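You operate a simulated robot arm through the tools that you are given. There is no shell and no other tool. Be economical: measure what you need, move in short steps, check, and stop when the job is done.

You run a simulated two-armed robot. Do the job below in one go: nothing can be reset, and whatever is moved stays where it is left.

Task
Fit the blue fuse in the white test box, test it, switch off and sort it as the screen says.
Fine: fuse in, then ON, the button for its rating and TEST, once each; ON again for off before the fuse goes to the silver GOOD or BAD tray.

Only the result counts: the job must be done as asked and must still hold three seconds after the hand-in. Knocking over, shifting, dropping, spilling or breaking anything else fails it.

Robot
Two 7-joint arms with two-finger parallel grippers on one trunk, on a base that drives. Base frame: it is fixed to the floor where the robot stands at the start and does not move with it; the origin is under the middle of the robot, x ahead of it, y to its left, z up. Lengths are in m, angles in degrees, forces in N, time in s.
The left shoulder is at the start at [0.06, 0.143, 0.978], the right one opposite. With the tool pointing down near the work surface each hand reaches from about 0.32 to 0.74 m from the robot's upright axis, wherever it stands, measured 20 degrees to its own side. Places, roughly: on button of the white test box [0.5, -0.1, 0.9]; test bench [0.7, 0.1, 0.5]; test button of the white test box [0.5, -0.2, 0.9]. Payload 1.57 kg a hand.
The tool frame of a hand sits at the grasp point between the pads (the TCP): z along the fingers, y along the line on which they close. The tips reach 0.03 m beyond it. Largest opening 0.11 m; finger width 0.024, thickness 0.012; the body of the gripper, 0.048 by 0.112 m, starts 0.078 m behind the TCP.
Orientation is that of the tool frame in the base frame, as [roll, pitch, yaw] about the fixed x, y, z axes, in that order (R = Rz(yaw) Ry(pitch) Rx(roll)). With the fingers straight down and closing along the base's y, the tool's x points along the base's -x, its y along +y and its z along -z.

Tools
- The arms move only by the tool play_rows. It takes "left_increments", "right_increments" or both (then of equal length, played together; a hand with none holds still); each is a list of rows, each a list of 7 numbers: the shift along the tool's x, y, z in m, then the turn, a rotation vector about the tool's x, y, z in degrees, then the gripper command, from -1 (shut) to 1 (fully open), values between in proportion. In form: [[tx, ty, tz, ax, ay, az, claw], ...]. A call has 1 to 12 rows; each row shifts and turns the commanded pose from where the row before left it, along the tool's axes as they then stand. Rows are played at 5 a second. More than 0.05 m and 8.6 degrees between two rows, or a gripper value outside its range, and nothing of the call is played. A pose out of reach is approached as far as the arm can. The call stops where the force on the tool passes 60 N (or 10 N more than at its start, if that is more) or the arm is blocked; 0.2 s more then pass. The fingers move at their own pace (about 0.045 m/s each) and stop on an object; they squeeze with about 34 N. The grip force told is the motor's: it shows also when the fingers shut on nothing. Time passes only in rows, and 0.2 s behind the last, so rows that do not move let the fingers close. The reply holds the time, the measured pose of the TCP, the force on the tool along the base axes, the opening and the grip force, in the units named above and with some noise, with the torque about the TCP (base axes, N m) and any sound that the robot's microphone picked up.
- Cameras (640 x 400 px; columns grow to the right, rows downward): "scene" is now at [0.0403, 0.0458, 1.5912]; the picture's right is [0.50, -0.87, 0.00], its down [-0.67, -0.38, -0.64] and it looks along [0.56, 0.32, -0.77] (base axes); focal length 285 px, centre (320, 200). "left" rides on the left gripper at [0.07, -0.016, -0.141] in its tool frame; the picture's right is [0.23, 0.97, 0.00], its down [-0.85, 0.20, -0.48] and it looks along [-0.47, 0.11, 0.88] (tool axes); focal length 222 px, centre (320, 200). "right" rides on the right gripper at [0.07, 0.016, -0.141] in its tool frame; the picture's right is [-0.23, 0.97, 0.00], its down [-0.85, -0.20, -0.48] and it looks along [-0.47, -0.11, 0.88] (tool axes); focal length 222 px, centre (320, 200). There is no depth. A picture from a camera that has moved, and an enlarged one, comes with that camera's place and axes in the base frame and with its lens. The place of the scene camera against the robot may be out by one fixed shift of up to 0.012 m in any direction.
- snapshot(camera): a new picture of that camera. It takes no simulated time.
- raise_lower(by): slides the trunk up (or, below 0, down) by that many m; the arms and the scene camera ride with it, the base frame stays. It gives what a move gives, with no picture.
- roll_base(legs): drives the robot by 1 to 6 legs, each [ahead, left, turn to the left] in m, m and degrees, along the robot's own axes; the way and the turn of a leg run together, so that a leg with both is an arc; at most 1.5 m and 180 degrees a leg. The arms and the cameras ride along, it lands a little off, and it stops where it bumps. It gives what a move gives.
- turn_head(pan, tilt): turns the head with the scene camera to pan (to the left, within 86 degrees either way) and tilt (down, from -29 to 69), counted from straight ahead of the robot. It gives what a move gives.
- close_up(camera, box): a new picture of the part [left, top, right, bottom] of that camera's present view, enlarged. It takes no simulated time.
- close_job(): hands the job in; it is judged then, once.

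Work in short steps. Places have to be worked out from the pictures, the camera data and where the tool is seen: move nearer, look again, correct. Check each grasp and each placing, and mend what went wrong. You have 120 turns and 92 pictures in all, those below and enlarged ones among them. Open the grippers and draw the arms clear of the work before you hand the job in, unless the task says otherwise; then end with one line.

The tools are called after "Call:" as name(argument=value, ...) on one line, values as JSON. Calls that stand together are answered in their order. play_rows: Moves the arms, as the interface text tells. Its arguments: {"type":"object","properties":{"left_increments":{"type":"array"},"right_increments":{"type":"array"}},"required":[]} The other tools are called the same way: raise_lower (by) slides the trunk up or down; roll_base (legs) drives the base; turn_head (pan, tilt) turns the head that bears the scene camera; snapshot (camera) takes a picture; close_up (camera, box) takes an enlarged picture of a part of a camera's view; close_job () hands the job in.

At the start:

```text
t: 0.0
left_tcp_pos: [0.5157, 0.2438, 1.1423]
left_tcp_rot: [-180.0, 0.0, -180.0]
left_ft_force: [-0.2, 0.5, 0.1]
left_wrist_torque: [0.02, -0.02, 0.0]
left_finger_gap: 0.11
left_grasp_force: 0.1
right_tcp_pos: [0.5252, -0.1563, 1.1424]
right_tcp_rot: [179.9, 0.0, 180.0]
right_ft_force: [-0.8, 0.4, 1.1]
right_wrist_torque: [-0.03, -0.02, 0.01]
right_finger_gap: 0.1101
right_grasp_force: 0.1
trunk travel left (down, up): [-0.577, 0.013]
robot x, y, heading: [-0.0031, 0.004, -0.2]
head pan, tilt: [29.7, 50.2]
```

scene: 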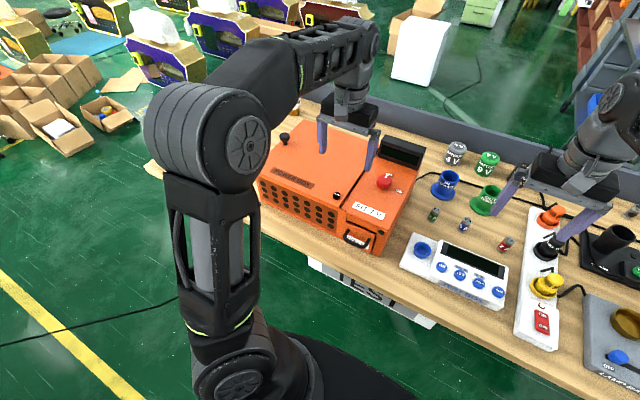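
right: 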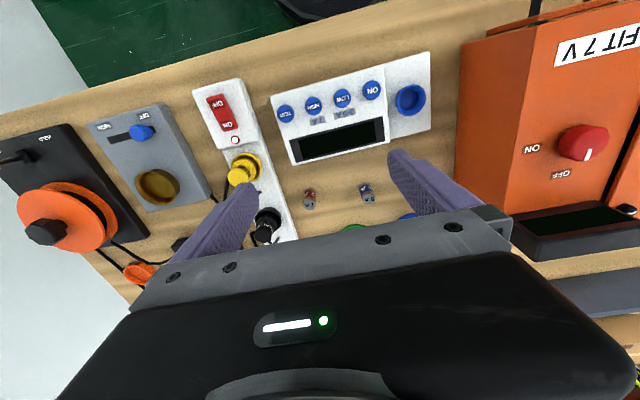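
left: 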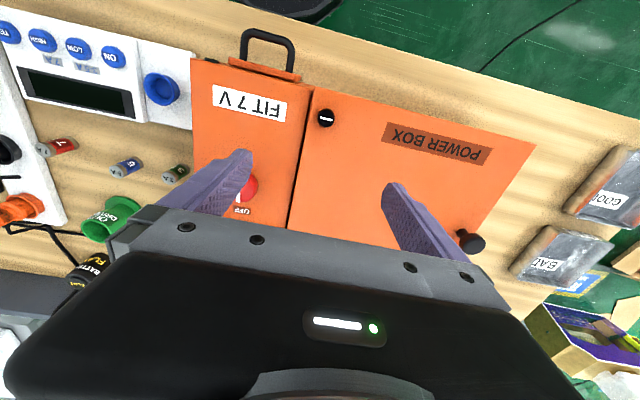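

The white box (blue socket, ON/LOW/HIGH/TEST) is ahead-right, three small fuses lie behind it, and the silver trays are far left. I take enlarged looks to read the labels.

Call:
close_up(camera="scene", box=[390, 180, 550, 320])

Call:
close_up(camera="right", box=[260, 50, 440, 230])

Call:
close_up(camera="left", box=[0, 0, 240, 230])

```text
2.86 times, centred on (470, 250) of scene
camera zoom: at [0.0403, 0.0458, 1.5912], right [0.5, -0.87, 0.0], down [-0.67, -0.38, -0.64], along [0.56, 0.32, -0.77], focal length 814 px, centre (-109, 57)
```

zoom: 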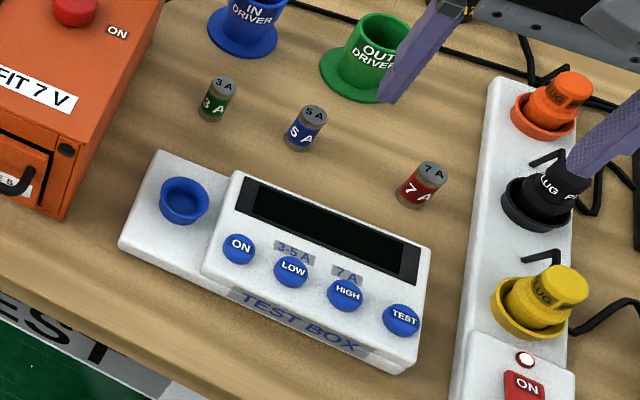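

```text
2.22 times, centred on (350, 140) of right
camera zoom: at [0.4561, -0.1406, 1.2828], right [0.23, 0.97, 0.0], down [0.85, -0.2, 0.48], along [0.47, -0.11, -0.88], focal length 494 px, centre (253, 333)
```

zoom: 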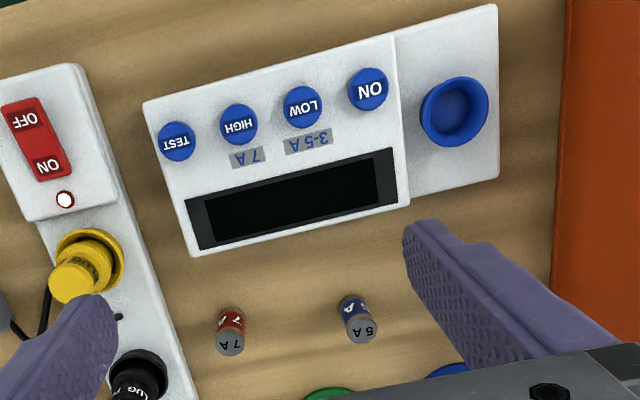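

```text
1.74 times, centred on (120, 115) of left
camera zoom: at [0.4477, 0.2275, 1.2832], right [-0.23, 0.97, 0.0], down [0.85, 0.2, 0.48], along [0.47, 0.11, -0.88], focal length 386 px, centre (668, 348)
```

zoom: 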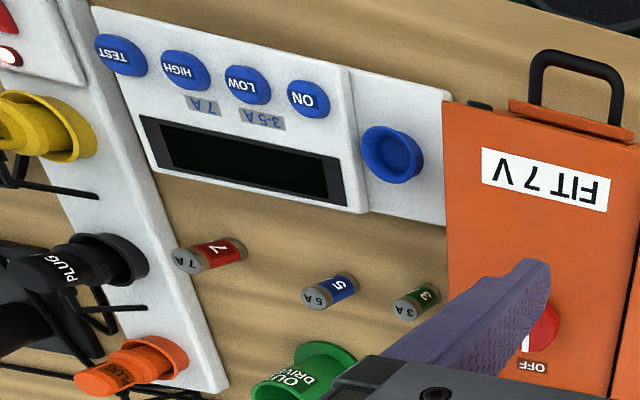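

The blue fuse is 5 A, so its button is LOW. I estimate the fuse at about (0.68, -0.10), the socket at (0.52, -0.01) and the buttons along x≈0.49, with ON at y≈-0.067 and LOW at y≈-0.113. I move the right hand nearer above the fuse with a half-open grip.

Call:
play_rows(right_increments=[[-0.03, 0.0145, 0.02, 0, 0, 0, 0], [-0.03, 0.0145, 0.02, 0, 0, 0, 0], [-0.03, 0.0145, 0.02, 0, 0, 0, 0], [-0.03, 0.0145, 0.02, 0, 0, 0, 0], [0, 0, 0.02, 0, 0, 0, 0], [0, 0, 0, 0, 0, 0, 0]])

Call:
snapshot(camera="right")

Call:
snapshot(camera="scene")

```text
t: 1.4
left_tcp_pos: [0.5162, 0.2427, 1.1415]
left_tcp_rot: [179.9, 0.0, -180.0]
left_ft_force: [0.8, -0.3, -0.4]
left_wrist_torque: [0.02, 0.0, 0.0]
left_finger_gap: 0.1101
left_grasp_force: 0.0
right_tcp_pos: [0.622, -0.1096, 1.0562]
right_tcp_rot: [180.0, -0.1, 179.9]
right_ft_force: [-0.4, -1.6, -0.6]
right_wrist_torque: [0.03, -0.01, 0.02]
right_finger_gap: 0.0549
right_grasp_force: 0.0
right hand out of reach, approached as far as the arm can: row 4
trunk travel left (down, up): [-0.577, 0.013]
robot x, y, heading: [0.0019, -0.0023, -0.1]
head pan, tilt: [29.7, 50.2]
```

```text
85 pictures are left
camera right: at [0.5525, -0.0936, 1.1968], right [0.23, 0.97, 0.0], down [0.85, -0.2, 0.48], along [0.47, -0.11, -0.88], focal length 222 px, centre (320, 200)
```

right: 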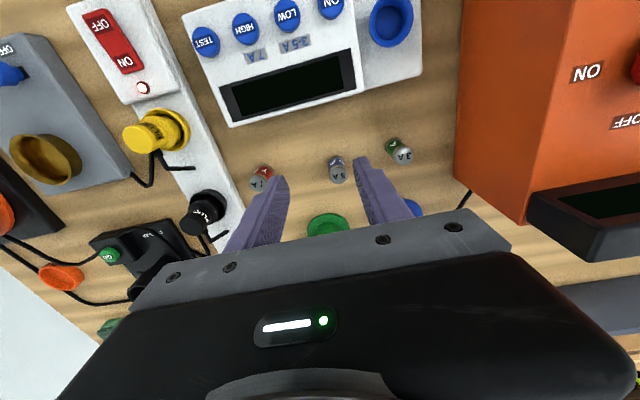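

```text
84 pictures are left
camera scene: at [0.0397, 0.0458, 1.5912], right [0.5, -0.87, 0.0], down [-0.67, -0.38, -0.64], along [0.56, 0.32, -0.77], focal length 285 px, centre (320, 200)
```

scene: 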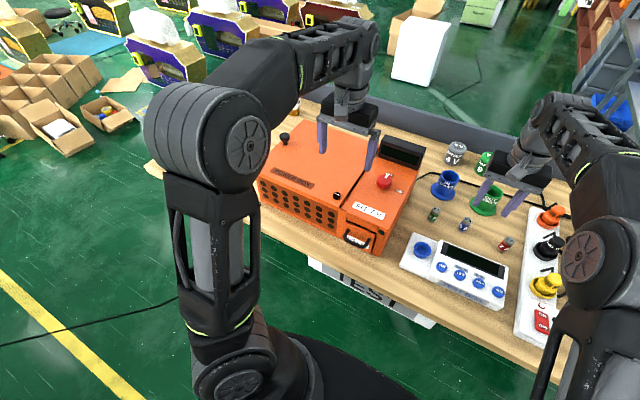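

The arm is at its limit at this height; a lower pose should reach farther. The fuse now reads (0.68, -0.097). I descend a little and check the reach.

Call:
play_rows(right_increments=[[0, 0, 0.03, 0, 0, 0, 0], [0, 0, 0.02, 0, 0, 0, 0], [0, 0, 0, 0, 0, 0, 0]])

Call:
snapshot(camera="right")

```text
t: 2.2
left_tcp_pos: [0.5169, 0.243, 1.1415]
left_tcp_rot: [-179.9, 0.1, -180.0]
left_ft_force: [-0.7, -0.2, 0.2]
left_wrist_torque: [0.01, 0.01, 0.01]
left_finger_gap: 0.1102
left_grasp_force: 0.1
right_tcp_pos: [0.6215, -0.1115, 1.0057]
right_tcp_rot: [-180.0, 0.1, -180.0]
right_ft_force: [-0.9, -0.9, -0.3]
right_wrist_torque: [0.01, -0.03, 0.01]
right_finger_gap: 0.0551
right_grasp_force: 0.1
trunk travel left (down, up): [-0.577, 0.013]
robot x, y, heading: [-0.0001, 0.0006, -0.1]
head pan, tilt: [29.7, 50.2]
```

```text
83 pictures are left
camera right: at [0.5527, -0.094, 1.147], right [0.23, 0.97, 0.0], down [0.85, -0.2, 0.48], along [0.47, -0.11, -0.88], focal length 222 px, centre (320, 200)
```

right: 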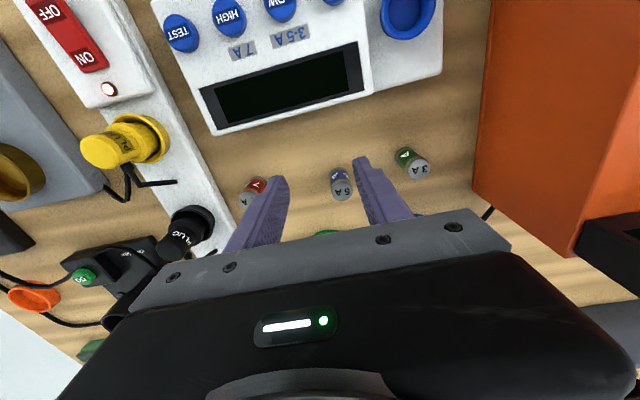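

Commands now start from where the arm really is. I move forward and left towards the fuse while lowering slightly, tips still at about z 0.95.

Call:
play_rows(right_increments=[[-0.02, 0.007, 0.02, 0, 0, 0, 0], [-0.02, 0.007, 0.0, 0, 0, 0, 0], [-0.015, 0, 0, 0, 0, 0, 0], [0, 0, 0, 0, 0, 0, 0]])

Call:
snapshot(camera="right")

```text
t: 3.2
left_tcp_pos: [0.5159, 0.244, 1.142]
left_tcp_rot: [179.9, 0.0, -180.0]
left_ft_force: [-0.5, 0.0, 0.0]
left_wrist_torque: [0.05, -0.04, -0.01]
left_finger_gap: 0.1099
left_grasp_force: 0.0
right_tcp_pos: [0.6756, -0.0973, 0.9863]
right_tcp_rot: [-179.9, 0.2, 180.0]
right_ft_force: [-0.3, -0.8, -0.7]
right_wrist_torque: [0.02, 0.0, 0.01]
right_finger_gap: 0.055
right_grasp_force: 0.2
trunk travel left (down, up): [-0.577, 0.013]
robot x, y, heading: [0.0011, 0.0006, -0.1]
head pan, tilt: [29.7, 50.2]
```

```text
82 pictures are left
camera right: at [0.6066, -0.0804, 1.1271], right [0.23, 0.97, 0.0], down [0.85, -0.2, 0.48], along [0.47, -0.11, -0.88], focal length 222 px, centre (320, 200)
```

right: 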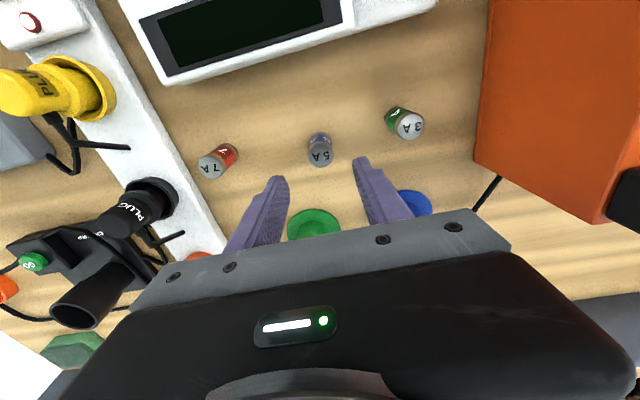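

The fuse top lies under the fingers at about (0.678, -0.097). I descend in stages with a light watch on force, to tips at about 0.88.

Call:
play_rows(right_increments=[[-0.002, 0, 0.025, 0, 0, 0, 0], [0, 0, 0.025, 0, 0, 0, 0], [0, 0, 0, 0, 0, 0, 0]])

Call:
snapshot(camera="right")

Call:
close_up(camera="scene", box=[390, 180, 550, 320])

```text
t: 4.0
left_tcp_pos: [0.5172, 0.2439, 1.1423]
left_tcp_rot: [-180.0, 0.0, -180.0]
left_ft_force: [-0.4, -0.3, -0.2]
left_wrist_torque: [0.01, 0.01, 0.0]
left_finger_gap: 0.1101
left_grasp_force: 0.0
right_tcp_pos: [0.6805, -0.0959, 0.9371]
right_tcp_rot: [-180.0, 0.0, 180.0]
right_ft_force: [-0.1, -0.1, -0.6]
right_wrist_torque: [0.02, 0.01, 0.0]
right_finger_gap: 0.0551
right_grasp_force: 0.0
trunk travel left (down, up): [-0.577, 0.013]
robot x, y, heading: [0.0017, 0.0012, 0.2]
head pan, tilt: [29.7, 50.2]
```

```text
81 pictures are left
camera right: at [0.6103, -0.0798, 1.0773], right [0.23, 0.97, 0.0], down [0.85, -0.2, 0.48], along [0.47, -0.11, -0.88], focal length 222 px, centre (320, 200)
```

right: 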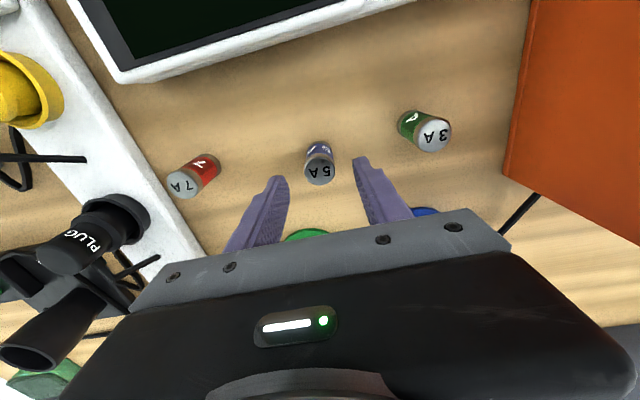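

```text
2.86 times, centred on (470, 250) of scene
camera zoom: at [0.0403, 0.0458, 1.5912], right [0.5, -0.87, 0.0], down [-0.67, -0.38, -0.64], along [0.56, 0.32, -0.77], focal length 814 px, centre (-109, 57)
```

zoom: 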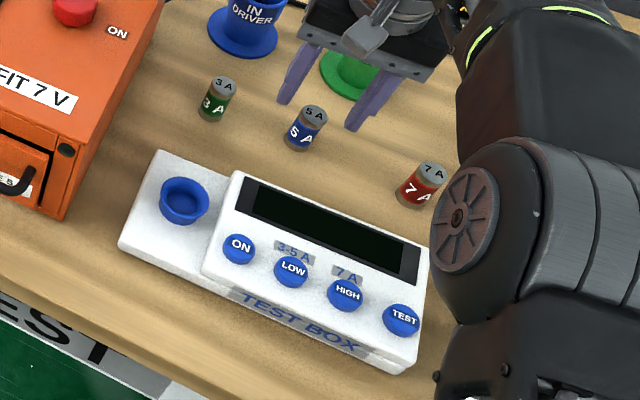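

The fuse top is at about (0.677, -0.095, 0.905) and sits between the pads. I descend 2 cm so only its upper part is gripped, and close.

Call:
play_rows(right_increments=[[0.003, 0.0, 0.02, 0, 0, 0, 0], [0, 0, 0, 0, 0, 0, -0.7], [0, 0, 0, 0, 0, 0, -1], [0, 0, 0, 0, 0, 0, -1], [0, 0, 0, 0, 0, 0, -1]])

Call:
snapshot(camera="right")

Call:
close_up(camera="scene", box=[410, 170, 510, 260])

```text
t: 5.2
left_tcp_pos: [0.517, 0.2434, 1.1421]
left_tcp_rot: [179.9, 0.0, -179.9]
left_ft_force: [-0.2, -0.7, -0.2]
left_wrist_torque: [-0.01, 0.02, -0.02]
left_finger_gap: 0.1099
left_grasp_force: 0.0
right_tcp_pos: [0.6772, -0.0971, 0.9157]
right_tcp_rot: [-180.0, 0.0, 179.9]
right_ft_force: [-1.1, 0.2, 0.1]
right_wrist_torque: [0.02, 0.02, 0.01]
right_finger_gap: 0.0239
right_grasp_force: 31.7
trunk travel left (down, up): [-0.577, 0.013]
robot x, y, heading: [0.0032, 0.0009, -0.1]
head pan, tilt: [29.7, 50.2]
```

```text
79 pictures are left
camera right: at [0.607, -0.08, 1.0571], right [0.23, 0.97, 0.0], down [0.85, -0.2, 0.48], along [0.47, -0.11, -0.88], focal length 222 px, centre (320, 200)
```

right: 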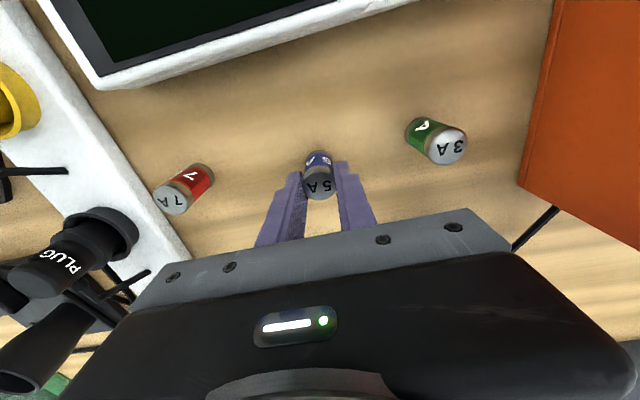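

```text
4.44 times, centred on (460, 215) of scene
camera zoom: at [0.0404, 0.0458, 1.5912], right [0.5, -0.87, 0.0], down [-0.67, -0.38, -0.64], along [0.56, 0.32, -0.77], focal length 1267 px, centre (-302, 133)
```

zoom: 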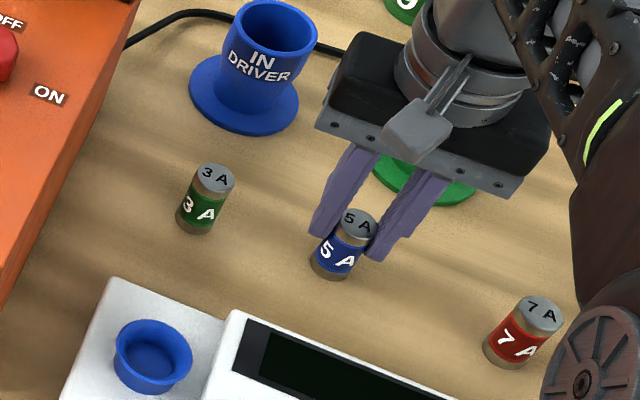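

Gripped at 24 mm. I lift 8 cm and carry the fuse toward the socket, stopping short to look.

Call:
play_rows(right_increments=[[0, 0, -0.04, 0, 0, 0, -1], [0, 0, -0.04, 0, 0, 0, -1], [0.03, 0.02, 0, 0, 0, 0, -1], [0.04, 0.02, 0, 0, 0, 0, -1], [0.04, 0.02, 0, 0, 0, 0, -1], [0.03, 0.02, 0, 0, 0, 0, -1], [0, 0, 0, 0, 0, 0, -1]])

Call:
snapshot(camera="right")

Call:
close_up(camera="scene", box=[370, 180, 530, 320])

```text
t: 6.8
left_tcp_pos: [0.5178, 0.2434, 1.1421]
left_tcp_rot: [179.9, 0.0, 179.9]
left_ft_force: [-0.2, 1.1, 0.6]
left_wrist_torque: [0.02, -0.05, 0.01]
left_finger_gap: 0.1101
left_grasp_force: 0.1
right_tcp_pos: [0.5364, -0.0165, 0.986]
right_tcp_rot: [-180.0, 0.0, -180.0]
right_ft_force: [-0.2, 0.1, 0.3]
right_wrist_torque: [0.01, -0.02, -0.03]
right_finger_gap: 0.0003
right_grasp_force: 20.9
right hand out of reach, approached as far as the arm can: row 2
trunk travel left (down, up): [-0.577, 0.013]
robot x, y, heading: [0.0033, -0.0007, 0.1]
head pan, tilt: [29.7, 50.2]
```

```text
77 pictures are left
camera right: at [0.4669, -0.0003, 1.1271], right [0.23, 0.97, 0.0], down [0.85, -0.2, 0.48], along [0.47, -0.11, -0.88], focal length 222 px, centre (320, 200)
```

right: 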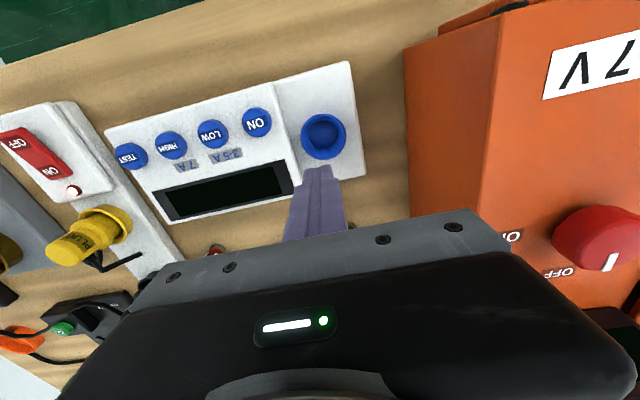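

```text
2.86 times, centred on (450, 250) of scene
camera zoom: at [0.0407, 0.0456, 1.5912], right [0.5, -0.87, 0.0], down [-0.67, -0.38, -0.64], along [0.56, 0.32, -0.77], focal length 814 px, centre (-51, 57)
```

zoom: 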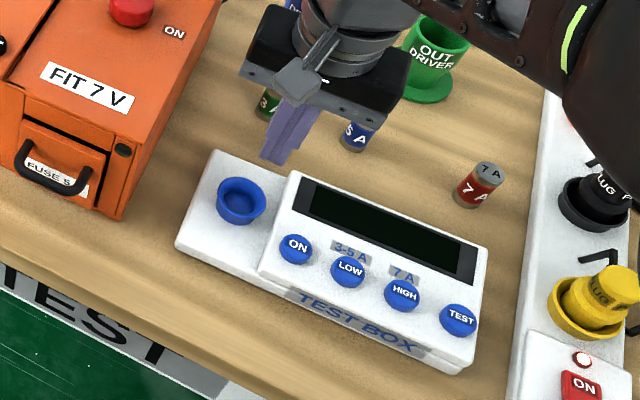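

The fingers came back shut on nothing: the fuse slipped out and seems to be still standing near its place. I open, go back short of it and look.

Call:
play_rows(right_increments=[[-0.03, -0.03, 0, 0, 0, 0, 0], [-0.03, -0.03, 0, 0, 0, 0, 0], [-0.03, -0.021, 0, 0, 0, 0, 0], [0, 0, 0, 0, 0, 0, 0]])

Call:
snapshot(camera="right")

Call:
close_up(camera="scene", box=[410, 170, 510, 260])

```text
t: 7.8
left_tcp_pos: [0.5164, 0.244, 1.1418]
left_tcp_rot: [180.0, 0.0, 180.0]
left_ft_force: [-0.1, 0.5, -0.4]
left_wrist_torque: [-0.04, -0.01, 0.03]
left_finger_gap: 0.11
left_grasp_force: 0.0
right_tcp_pos: [0.6255, -0.0984, 0.9875]
right_tcp_rot: [180.0, 0.0, 179.9]
right_ft_force: [-1.0, -0.1, 0.3]
right_wrist_torque: [0.02, -0.01, 0.0]
right_finger_gap: 0.0548
right_grasp_force: 0.1
trunk travel left (down, up): [-0.577, 0.013]
robot x, y, heading: [0.0017, 0.003, 0.0]
head pan, tilt: [29.7, 50.2]
```

```text
75 pictures are left
camera right: at [0.5559, -0.081, 1.1277], right [0.23, 0.97, 0.0], down [0.85, -0.2, 0.48], along [0.47, -0.11, -0.88], focal length 222 px, centre (320, 200)
```

right: 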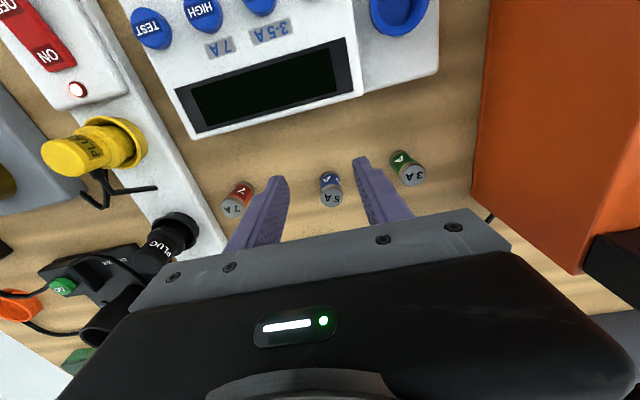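

```text
4.44 times, centred on (460, 215) of scene
camera zoom: at [0.0396, 0.0462, 1.5912], right [0.5, -0.87, 0.0], down [-0.67, -0.38, -0.64], along [0.56, 0.32, -0.77], focal length 1267 px, centre (-302, 133)
```

zoom: 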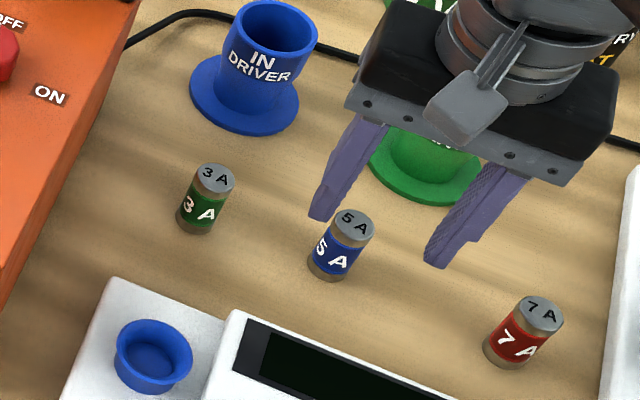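

The fuse still stands, at about (0.675, -0.094). I grip it deeper this time and lift slowly.

Call:
play_rows(right_increments=[[-0.025, 0.002, 0.0, 0, 0, 0, 0], [-0.024, 0.003, 0.02, 0, 0, 0, 0], [0, 0, 0.03, 0, 0, 0, 0], [0, 0, 0.02, 0, 0, 0, 0], [0, 0, 0.013, 0, 0, 0, 0], [0, 0, 0, 0, 0, 0, -0.6], [0, 0, 0, 0, 0, 0, -1], [0, 0, 0, 0, 0, 0, -1], [0, 0, 0, 0, 0, 0, -1]])

Call:
snapshot(camera="right")

```text
t: 9.8
left_tcp_pos: [0.5174, 0.242, 1.1421]
left_tcp_rot: [-180.0, 0.0, 180.0]
left_ft_force: [-0.4, -0.3, 0.3]
left_wrist_torque: [0.01, 0.03, 0.0]
left_finger_gap: 0.1101
left_grasp_force: 0.0
right_tcp_pos: [0.675, -0.093, 0.9043]
right_tcp_rot: [-180.0, -0.1, -180.0]
right_ft_force: [-0.4, -0.6, 0.0]
right_wrist_torque: [0.0, 0.02, -0.02]
right_finger_gap: 0.0245
right_grasp_force: 31.9
trunk travel left (down, up): [-0.577, 0.013]
robot x, y, heading: [0.0015, -0.002, -0.0]
head pan, tilt: [29.7, 50.2]
```

```text
73 pictures are left
camera right: at [0.606, -0.0757, 1.0436], right [0.23, 0.97, 0.0], down [0.85, -0.2, 0.48], along [0.47, -0.11, -0.88], focal length 222 px, centre (320, 200)
```

right: 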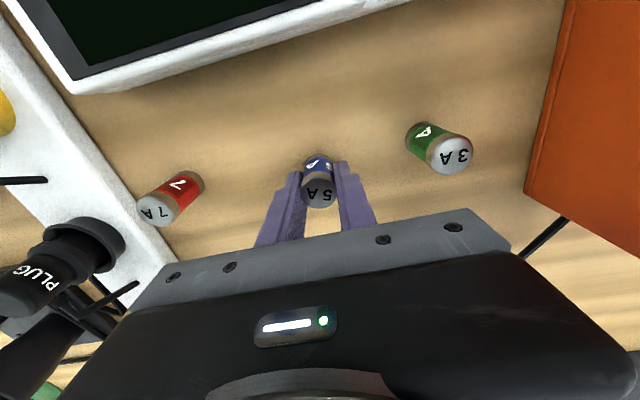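

Gripped again at 24 mm with more overlap. I lift slowly by 4 cm and check.

Call:
play_rows(right_increments=[[0, 0, -0.008, 0, 0, 0, -1], [0, 0, -0.012, 0, 0, 0, -1], [0, 0, -0.012, 0, 0, 0, -1], [0.005, 0, -0.012, 0, 0, 0, -1], [0, 0, 0, 0, 0, 0, -1]])

Call:
snapshot(camera="right")

```text
t: 11.0
left_tcp_pos: [0.5172, 0.2425, 1.1417]
left_tcp_rot: [180.0, 0.1, 179.9]
left_ft_force: [-0.6, 0.9, -0.2]
left_wrist_torque: [-0.01, 0.0, 0.02]
left_finger_gap: 0.1103
left_grasp_force: 0.0
right_tcp_pos: [0.6699, -0.0923, 0.9482]
right_tcp_rot: [-179.9, 0.1, 180.0]
right_ft_force: [0.3, 0.6, -0.6]
right_wrist_torque: [0.01, 0.01, 0.01]
right_finger_gap: 0.0243
right_grasp_force: 33.9
trunk travel left (down, up): [-0.577, 0.013]
robot x, y, heading: [-0.0001, -0.0002, -0.2]
head pan, tilt: [29.7, 50.2]
```

```text
72 pictures are left
camera right: at [0.6013, -0.0757, 1.0884], right [0.23, 0.97, 0.0], down [0.86, -0.2, 0.48], along [0.47, -0.11, -0.88], focal length 222 px, centre (320, 200)
```

right: 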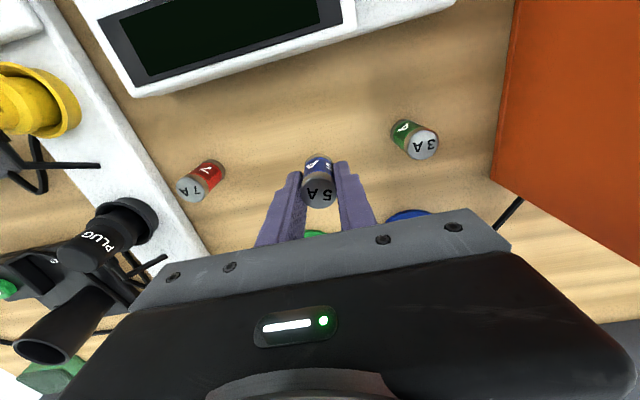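

Held well. I carry it gently, rising to TCP z≈0.985, to above the socket at about (0.518, -0.009).

Call:
play_rows(right_increments=[[0.01, 0.005, -0.012, 0, 0, 0, -1], [0.015, 0.008, -0.012, 0, 0, 0, -1], [0.015, 0.008, -0.012, 0, 0, 0, -1], [0.02, 0.01, 0, 0, 0, 0, -1], [0.02, 0.01, 0, 0, 0, 0, -1], [0.02, 0.01, 0, 0, 0, 0, -1], [0.02, 0.01, 0, 0, 0, 0, -1], [0.02, 0.01, 0, 0, 0, 0, -1], [0.01, 0.01, 0, 0, 0, 0, -1], [0, 0, 0, 0, 0, 0, -1]])

Call:
snapshot(camera="right")

Call:
close_up(camera="scene", box=[370, 180, 530, 320])

```text
t: 13.2
left_tcp_pos: [0.5172, 0.244, 1.142]
left_tcp_rot: [180.0, -0.1, -180.0]
left_ft_force: [0.0, 0.0, 0.3]
left_wrist_torque: [0.01, 0.0, -0.01]
left_finger_gap: 0.1099
left_grasp_force: 0.1
right_tcp_pos: [0.5205, -0.0125, 0.9829]
right_tcp_rot: [-180.0, -0.1, -180.0]
right_ft_force: [0.5, -0.1, -0.4]
right_wrist_torque: [-0.03, -0.02, 0.01]
right_finger_gap: 0.0242
right_grasp_force: 33.4
trunk travel left (down, up): [-0.577, 0.013]
robot x, y, heading: [0.001, -0.0011, -0.1]
head pan, tilt: [29.7, 50.2]
```

```text
71 pictures are left
camera right: at [0.4515, 0.0049, 1.1244], right [0.23, 0.97, 0.0], down [0.85, -0.2, 0.48], along [0.47, -0.11, -0.88], focal length 222 px, centre (320, 200)
```

right: 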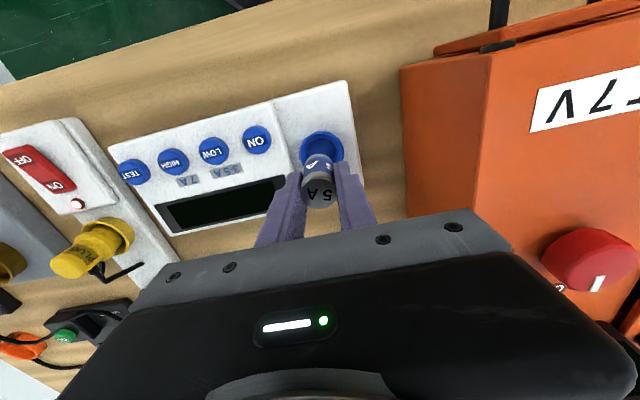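

```text
2.86 times, centred on (450, 250) of scene
camera zoom: at [0.0404, 0.0457, 1.5912], right [0.5, -0.87, 0.0], down [-0.67, -0.38, -0.64], along [0.56, 0.32, -0.77], focal length 814 px, centre (-51, 57)
```

zoom: 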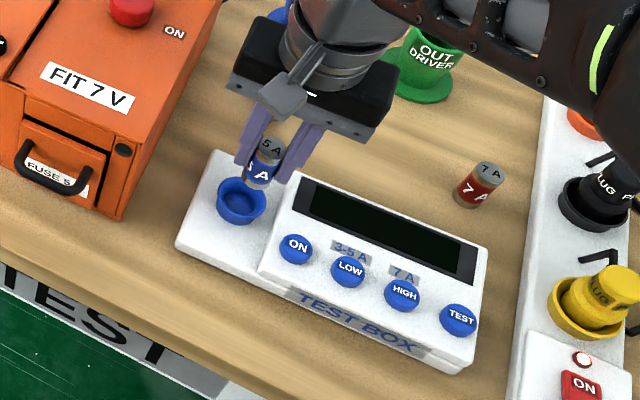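

The triangulated socket (arm camera and scene camera calibrated against the held fuse) is at about (0.515, -0.009). I shift 5 mm back, 3 mm left and descend near the rim.

Call:
play_rows(right_increments=[[0.005, 0.0035, 0.01, 0, 0, 0, -1], [0, 0, 0.012, 0, 0, 0, -1], [0, 0, 0, 0, 0, 0, -1]])

Call:
close_up(camera="right", box=[250, 80, 410, 220])

Call:
close_up(camera="scene", box=[400, 200, 480, 270])

Call:
snapshot(camera="left")

```text
t: 14.0
left_tcp_pos: [0.5171, 0.2438, 1.1419]
left_tcp_rot: [180.0, 0.0, -179.9]
left_ft_force: [0.3, 0.5, -0.6]
left_wrist_torque: [0.02, 0.01, 0.02]
left_finger_gap: 0.1103
left_grasp_force: 0.1
right_tcp_pos: [0.5147, -0.0075, 0.9603]
right_tcp_rot: [-180.0, 0.0, -180.0]
right_ft_force: [-0.2, -0.7, 0.6]
right_wrist_torque: [-0.03, 0.01, -0.03]
right_finger_gap: 0.0242
right_grasp_force: 33.1
trunk travel left (down, up): [-0.577, 0.013]
robot x, y, heading: [-0.0009, 0.0007, -0.4]
head pan, tilt: [29.7, 50.2]
```

```text
2.86 times, centred on (330, 150) of right
camera zoom: at [0.4458, 0.0086, 1.1021], right [0.23, 0.97, 0.0], down [0.85, -0.2, 0.48], along [0.47, -0.11, -0.88], focal length 635 px, centre (291, 343)
```

zoom: 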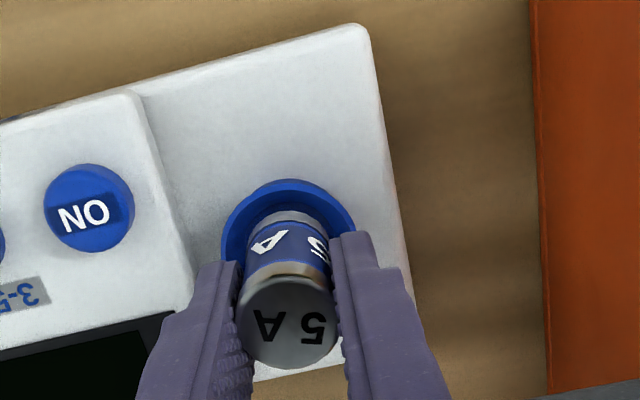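

```text
5.71 times, centred on (440, 235) of scene
camera zoom: at [0.0402, 0.0458, 1.5912], right [0.5, -0.87, 0.0], down [-0.67, -0.38, -0.64], along [0.56, 0.32, -0.77], focal length 1629 px, centre (-366, 0)
```

zoom: 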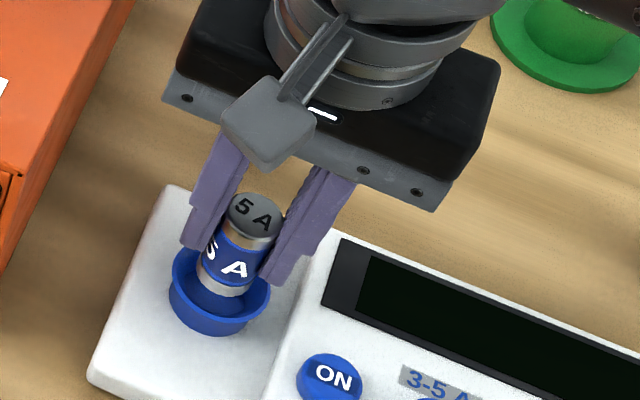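

```text
67 pictures are left
camera left: at [0.4476, 0.2275, 1.2833], right [-0.23, 0.97, 0.0], down [0.85, 0.2, 0.48], along [0.47, 0.11, -0.88], focal length 222 px, centre (320, 200)
```

left: 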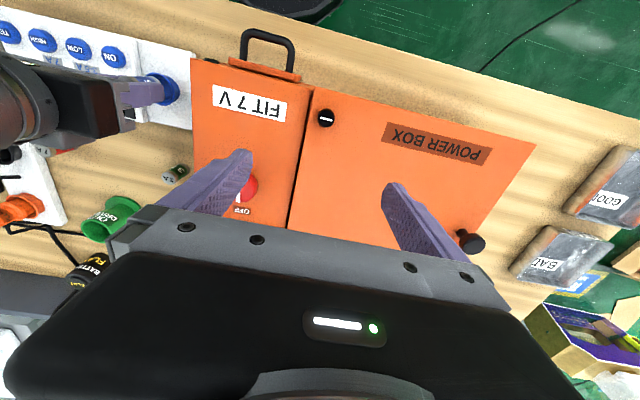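

The fuse bottom appears centred in the socket from both views. I lower 17 mm gently with the force watched.

Call:
play_rows(right_increments=[[0, 0, 0.006, 0, 0, 0, -1], [0, 0, 0.006, 0, 0, 0, -1], [0, 0, 0.005, 0, 0, 0, -1], [0, 0, 0, 0, 0, 0, -1]])

Call:
close_up(camera="right", box=[250, 80, 410, 220])

Call:
close_up(camera="scene", box=[400, 200, 480, 270])

```text
t: 15.0
left_tcp_pos: [0.5172, 0.2418, 1.1404]
left_tcp_rot: [179.9, 0.0, 180.0]
left_ft_force: [0.3, 0.6, 0.3]
left_wrist_torque: [0.01, 0.0, 0.02]
left_finger_gap: 0.1099
left_grasp_force: 0.0
right_tcp_pos: [0.516, -0.0087, 0.9444]
right_tcp_rot: [180.0, 0.0, 180.0]
right_ft_force: [5.6, -1.6, 4.3]
right_wrist_torque: [-0.04, -0.15, 0.02]
right_finger_gap: 0.0242
right_grasp_force: 33.9
trunk travel left (down, up): [-0.577, 0.013]
robot x, y, heading: [-0.0008, -0.0023, 0.2]
head pan, tilt: [29.7, 50.2]
```

```text
2.86 times, centred on (330, 150) of right
camera zoom: at [0.4467, 0.0084, 1.0855], right [0.23, 0.97, 0.0], down [0.85, -0.2, 0.48], along [0.47, -0.11, -0.88], focal length 635 px, centre (291, 343)
```

zoom: 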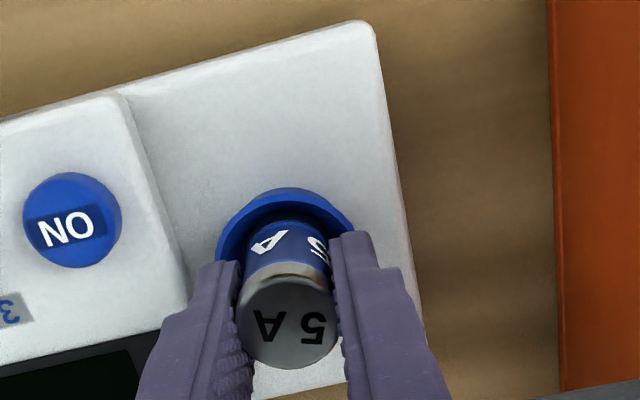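

```text
5.71 times, centred on (440, 235) of scene
camera zoom: at [0.0407, 0.0456, 1.5913], right [0.5, -0.87, 0.0], down [-0.67, -0.38, -0.64], along [0.56, 0.32, -0.77], focal length 1629 px, centre (-366, 0)
```

zoom: 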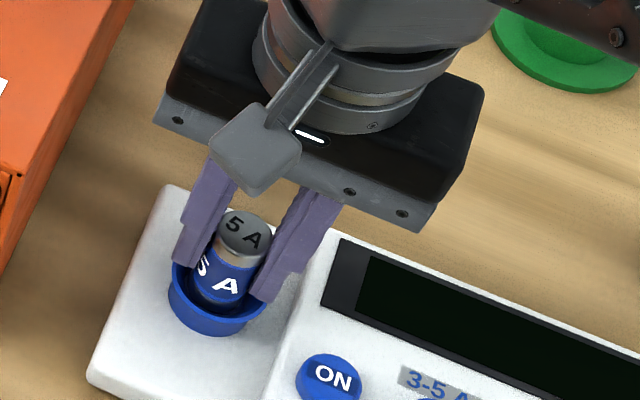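

The fuse is in the funnel with a light push toward +x (5.6 N), so the socket centre is a little farther ahead. I shift +x 3 mm, then press down a little more.

Call:
play_rows(right_increments=[[-0.002, 0, 0, 0, 0, 0, -1], [-0.001, 0, 0.003, 0, 0, 0, -1], [0, 0, 0.004, 0, 0, 0, -1], [0, 0, 0, 0, 0, 0, -1]])

Call:
close_up(camera="right", box=[250, 80, 410, 220])

Call:
close_up(camera="scene", box=[400, 200, 480, 270])

```text
t: 16.0
left_tcp_pos: [0.5159, 0.2429, 1.1434]
left_tcp_rot: [180.0, 0.1, 179.9]
left_ft_force: [0.3, -0.5, -0.4]
left_wrist_torque: [-0.04, -0.02, 0.0]
left_finger_gap: 0.1098
left_grasp_force: 0.0
right_tcp_pos: [0.5187, -0.009, 0.9393]
right_tcp_rot: [179.9, 0.4, 179.9]
right_ft_force: [0.0, -5.0, 25.8]
right_wrist_torque: [-0.03, 0.4, 0.0]
right_finger_gap: 0.0241
right_grasp_force: 34.3
trunk travel left (down, up): [-0.577, 0.013]
robot x, y, heading: [-0.0004, 0.0005, -0.1]
head pan, tilt: [29.7, 50.2]
```

```text
2.86 times, centred on (330, 150) of right
camera zoom: at [0.448, 0.0083, 1.0808], right [0.23, 0.97, 0.0], down [0.85, -0.2, 0.48], along [0.47, -0.11, -0.88], focal length 635 px, centre (291, 343)
```

zoom: 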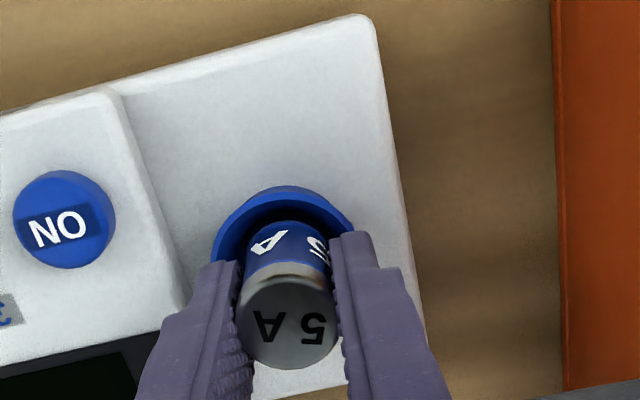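

```text
5.71 times, centred on (440, 235) of scene
camera zoom: at [0.0377, 0.0452, 1.5917], right [0.5, -0.87, 0.0], down [-0.67, -0.38, -0.64], along [0.56, 0.32, -0.77], focal length 1629 px, centre (-366, 0)
```

zoom: 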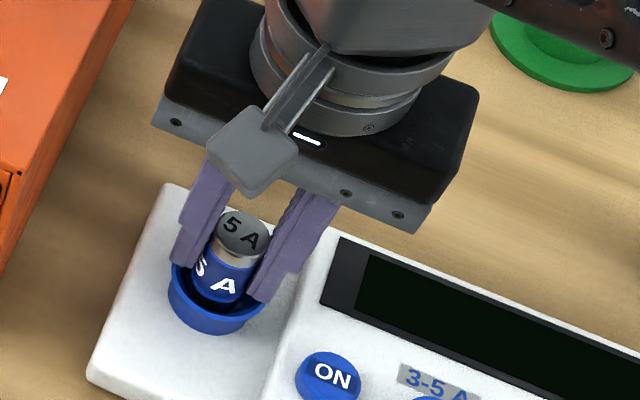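

A 26 N upward force with torque from the near (-x) edge suggests the fuse still rides on the funnel's -x/+y side. I ease up, shift +x 2 mm and -y 1 mm, and press again.

Call:
play_rows(right_increments=[[0, 0, -0.004, 0, 0, 0, -1], [-0.002, -0.001, 0, 0, 0, 0, -1], [0, 0, 0.004, 0, 0, 0, -1], [0, 0, 0.003, 0, 0, 0, -1], [0, 0, 0, 0, 0, 0, -1]])

```text
t: 17.2
left_tcp_pos: [0.5149, 0.2437, 1.1437]
left_tcp_rot: [179.9, 0.1, 180.0]
left_ft_force: [0.5, 0.3, 0.1]
left_wrist_torque: [0.04, 0.01, 0.03]
left_finger_gap: 0.1099
left_grasp_force: 0.0
right_tcp_pos: [0.5203, -0.0069, 0.9362]
right_tcp_rot: [179.8, 0.3, -180.0]
right_ft_force: [0.6, 2.9, 28.2]
right_wrist_torque: [0.34, 0.39, -0.02]
right_finger_gap: 0.0243
right_grasp_force: 33.9
trunk travel left (down, up): [-0.577, 0.013]
robot x, y, heading: [0.0001, 0.0013, -0.1]
head pan, tilt: [29.7, 50.2]
```

It sank 3 mm further; the contact is at the (-x, +y) edge, so the hole lies toward +x, -y. I repeat the shift that way.

Call:
play_rows(right_increments=[[0, 0, -0.005, 0, 0, 0, -1], [-0.002, -0.0025, 0, 0, 0, 0, -1], [0, 0, 0.004, 0, 0, 0, -1], [0, 0, 0.004, 0, 0, 0, -1], [0, 0, 0, 0, 0, 0, -1]])

Call:
close_up(camera="right", box=[250, 80, 410, 220])

Call:
close_up(camera="scene", box=[400, 200, 480, 270])

```text
t: 18.4
left_tcp_pos: [0.5142, 0.2426, 1.1439]
left_tcp_rot: [-180.0, 0.2, 180.0]
left_ft_force: [-0.6, -0.4, 0.1]
left_wrist_torque: [0.02, -0.02, 0.0]
left_finger_gap: 0.1096
left_grasp_force: 0.0
right_tcp_pos: [0.5213, -0.0107, 0.9359]
right_tcp_rot: [179.9, 0.5, 179.9]
right_ft_force: [-3.6, -2.8, 49.1]
right_wrist_torque: [-0.65, 0.54, 0.03]
right_finger_gap: 0.0243
right_grasp_force: 34.3
trunk travel left (down, up): [-0.577, 0.013]
robot x, y, heading: [-0.0019, -0.0025, 0.1]
head pan, tilt: [29.7, 50.2]
```

```text
2.86 times, centred on (330, 150) of right
camera zoom: at [0.4507, 0.0048, 1.0763], right [0.23, 0.97, 0.0], down [0.85, -0.2, 0.49], along [0.47, -0.11, -0.87], focal length 635 px, centre (291, 343)
```

zoom: 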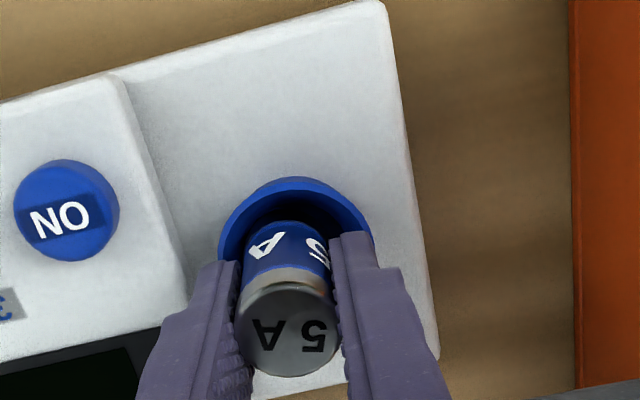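

```text
5.71 times, centred on (440, 235) of scene
camera zoom: at [0.0356, 0.0456, 1.5919], right [0.5, -0.87, 0.0], down [-0.67, -0.38, -0.64], along [0.56, 0.32, -0.77], focal length 1629 px, centre (-366, 0)
```

zoom: 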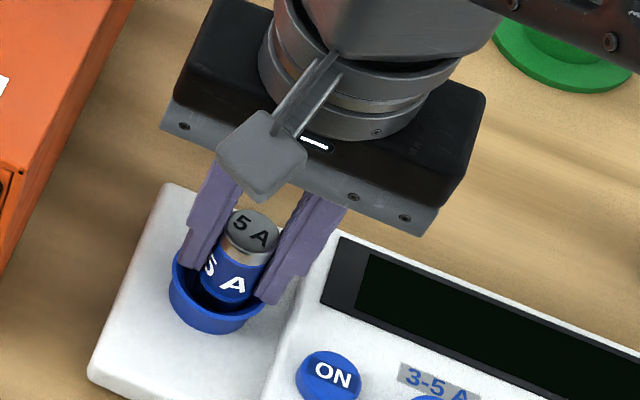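

The fingertips are probably now touching the rim (tips ≈0.906), so pressing further won't help. I lift 2 mm, recentre y, open slightly and see how the fuse sits.

Call:
play_rows(right_increments=[[0, 0, -0.005, 0, 0, 0, -1], [0.001, 0.0015, 0, 0, 0, 0, -1], [0, 0, 0.002, 0, 0, 0, -1], [0, 0, 0, 0, 0, 0, -0.4], [0, 0, 0, 0, 0, 0, -0.3]])

Call:
close_up(camera="right", box=[250, 80, 410, 220])

Call:
close_up(camera="scene", box=[400, 200, 480, 270])

```text
t: 19.6
left_tcp_pos: [0.516, 0.2428, 1.1422]
left_tcp_rot: [180.0, 0.1, 180.0]
left_ft_force: [-0.3, 0.1, -0.6]
left_wrist_torque: [-0.02, -0.01, 0.03]
left_finger_gap: 0.11
left_grasp_force: 0.0
right_tcp_pos: [0.5214, -0.0113, 0.9353]
right_tcp_rot: [179.9, 0.4, 180.0]
right_ft_force: [6.5, -6.5, 34.0]
right_wrist_torque: [-0.41, 0.03, -0.1]
right_finger_gap: 0.026
right_grasp_force: 0.0
trunk travel left (down, up): [-0.577, 0.013]
robot x, y, heading: [0.001, -0.0016, 0.1]
head pan, tilt: [29.7, 50.2]
```

```text
2.86 times, centred on (330, 150) of right
camera zoom: at [0.4513, 0.0058, 1.0766], right [0.23, 0.97, 0.0], down [0.85, -0.2, 0.48], along [0.47, -0.11, -0.88], focal length 635 px, centre (291, 343)
```

zoom: 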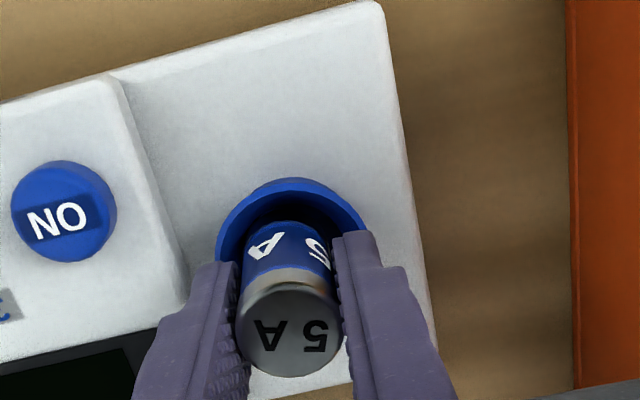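

```text
5.71 times, centred on (440, 235) of scene
camera zoom: at [0.0384, 0.0451, 1.5914], right [0.5, -0.87, 0.0], down [-0.67, -0.38, -0.64], along [0.56, 0.32, -0.77], focal length 1629 px, centre (-366, 0)
```

zoom: 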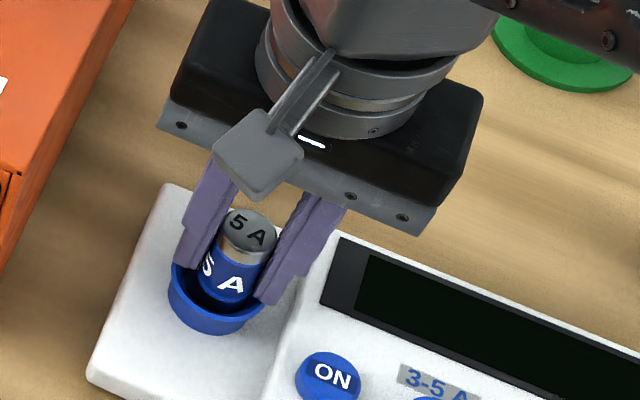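

There is still 34 N of pressure, as the commanded height is below the actual. I rise 8 mm with the fingers loosened.

Call:
play_rows(right_increments=[[0, 0, 0, 0, 0, 0, -0.3], [0, 0, -0.005, 0, 0, 0, -0.3], [0, 0, -0.005, 0, 0, 0, -0.3], [0, 0, 0, 0, 0, 0, -0.3]])

Call:
close_up(camera="right", box=[250, 80, 410, 220])

Call:
close_up(camera="scene", box=[400, 200, 480, 270])

```text
t: 20.6
left_tcp_pos: [0.5166, 0.2433, 1.142]
left_tcp_rot: [180.0, 0.0, -179.9]
left_ft_force: [0.2, 0.6, 0.2]
left_wrist_torque: [-0.01, 0.0, 0.02]
left_finger_gap: 0.1098
left_grasp_force: 0.1
right_tcp_pos: [0.5211, -0.0097, 0.9435]
right_tcp_rot: [-179.9, -0.2, 179.9]
right_ft_force: [-1.1, -0.1, -1.0]
right_wrist_torque: [-0.02, 0.0, 0.0]
right_finger_gap: 0.0381
right_grasp_force: 0.2
trunk travel left (down, up): [-0.577, 0.013]
robot x, y, heading: [-0.0013, -0.0039, 0.0]
head pan, tilt: [29.7, 50.2]
```

```text
2.86 times, centred on (330, 150) of right
camera zoom: at [0.4516, 0.0068, 1.0845], right [0.23, 0.97, 0.0], down [0.86, -0.2, 0.48], along [0.46, -0.11, -0.88], focal length 635 px, centre (291, 343)
```

zoom: 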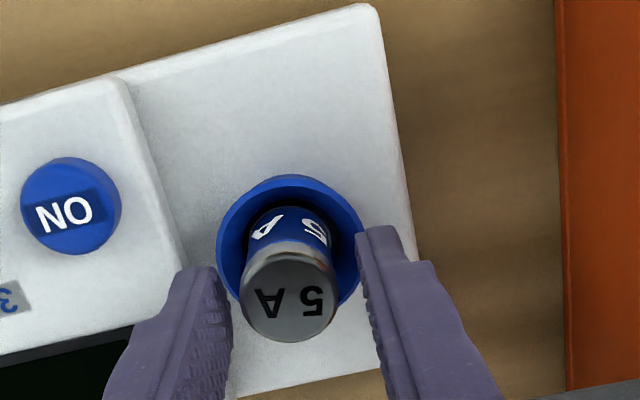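

```text
5.71 times, centred on (440, 235) of scene
camera zoom: at [0.0403, 0.046, 1.5911], right [0.5, -0.87, 0.0], down [-0.67, -0.38, -0.64], along [0.56, 0.32, -0.77], focal length 1629 px, centre (-366, 0)
```

zoom: 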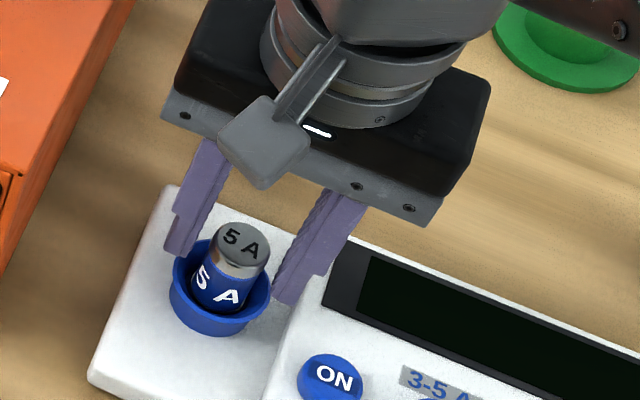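

Released, the fuse dropped several mm and stands upright in the socket. I back up, shut the fingers and press lightly on its top to make sure it is seated.

Call:
play_rows(right_increments=[[0, 0, -0.03, 0, 0, 0, -0.3], [0, 0, -0.02, 0, 0, 0, -0.3], [-0.001, 0.001, 0, 0, 0, 0, -1], [0, 0, 0, 0, 0, 0, -1], [0, 0, 0, 0, 0, 0, -1], [0, 0, 0.015, 0, 0, 0, -1], [0, 0, 0, 0, 0, 0, -1]])

Call:
snapshot(camera="right")

Call:
close_up(camera="scene", box=[400, 200, 480, 270])

```text
t: 22.2
left_tcp_pos: [0.5173, 0.2429, 1.1419]
left_tcp_rot: [-180.0, -0.1, 179.9]
left_ft_force: [-0.2, 0.0, 0.0]
left_wrist_torque: [0.02, -0.01, 0.01]
left_finger_gap: 0.1102
left_grasp_force: 0.1
right_tcp_pos: [0.521, -0.0094, 0.9785]
right_tcp_rot: [179.9, -0.1, -180.0]
right_ft_force: [0.5, 0.2, -0.8]
right_wrist_torque: [0.0, -0.01, 0.01]
right_finger_gap: 0.0
right_grasp_force: 21.2
trunk travel left (down, up): [-0.577, 0.013]
robot x, y, heading: [-0.0017, 0.0004, -0.1]
head pan, tilt: [29.7, 50.2]
```

```text
56 pictures are left
camera right: at [0.4528, 0.0078, 1.1201], right [0.23, 0.97, 0.0], down [0.85, -0.2, 0.48], along [0.47, -0.11, -0.88], focal length 222 px, centre (320, 200)
```

right: 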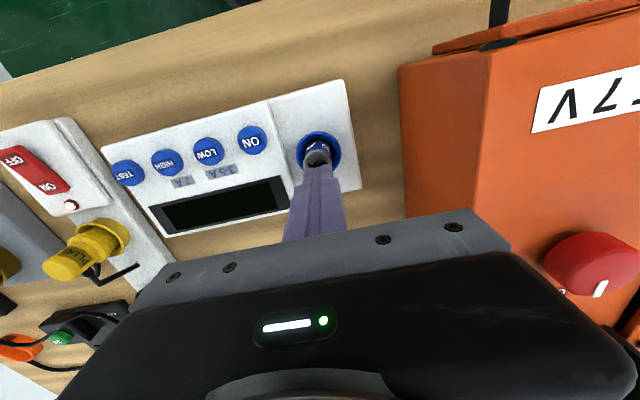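

```text
5.71 times, centred on (440, 235) of scene
camera zoom: at [0.0401, 0.0458, 1.5912], right [0.5, -0.87, 0.0], down [-0.67, -0.38, -0.64], along [0.56, 0.32, -0.77], focal length 1629 px, centre (-366, 0)
```

zoom: 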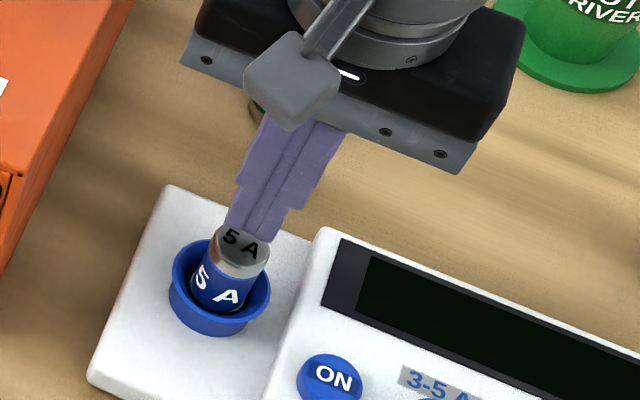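

The tips are about 1.5 cm above the fuse top. I press down in small steps and watch the force.

Call:
play_rows(right_increments=[[0.002, 0, 0.006, 0, 0, 0, -1], [0, 0, 0.005, 0, 0, 0, -1], [0, 0, 0.004, 0, 0, 0, -1], [0, 0, 0.003, 0, 0, 0, -1], [0, 0, 0, 0, 0, 0, -1]])

```text
t: 23.4
left_tcp_pos: [0.5135, 0.2435, 1.145]
left_tcp_rot: [179.9, 0.2, -180.0]
left_ft_force: [0.7, -0.7, 0.9]
left_wrist_torque: [0.01, -0.01, 0.0]
left_finger_gap: 0.11
left_grasp_force: 0.1
right_tcp_pos: [0.5191, -0.009, 0.9674]
right_tcp_rot: [179.7, 0.7, 180.0]
right_ft_force: [-1.6, -2.5, 53.2]
right_wrist_torque: [-0.13, 0.23, 0.04]
right_finger_gap: 0.0
right_grasp_force: 21.9
trunk travel left (down, up): [-0.577, 0.013]
robot x, y, heading: [0.003, -0.002, -0.1]
head pan, tilt: [29.7, 50.2]
```

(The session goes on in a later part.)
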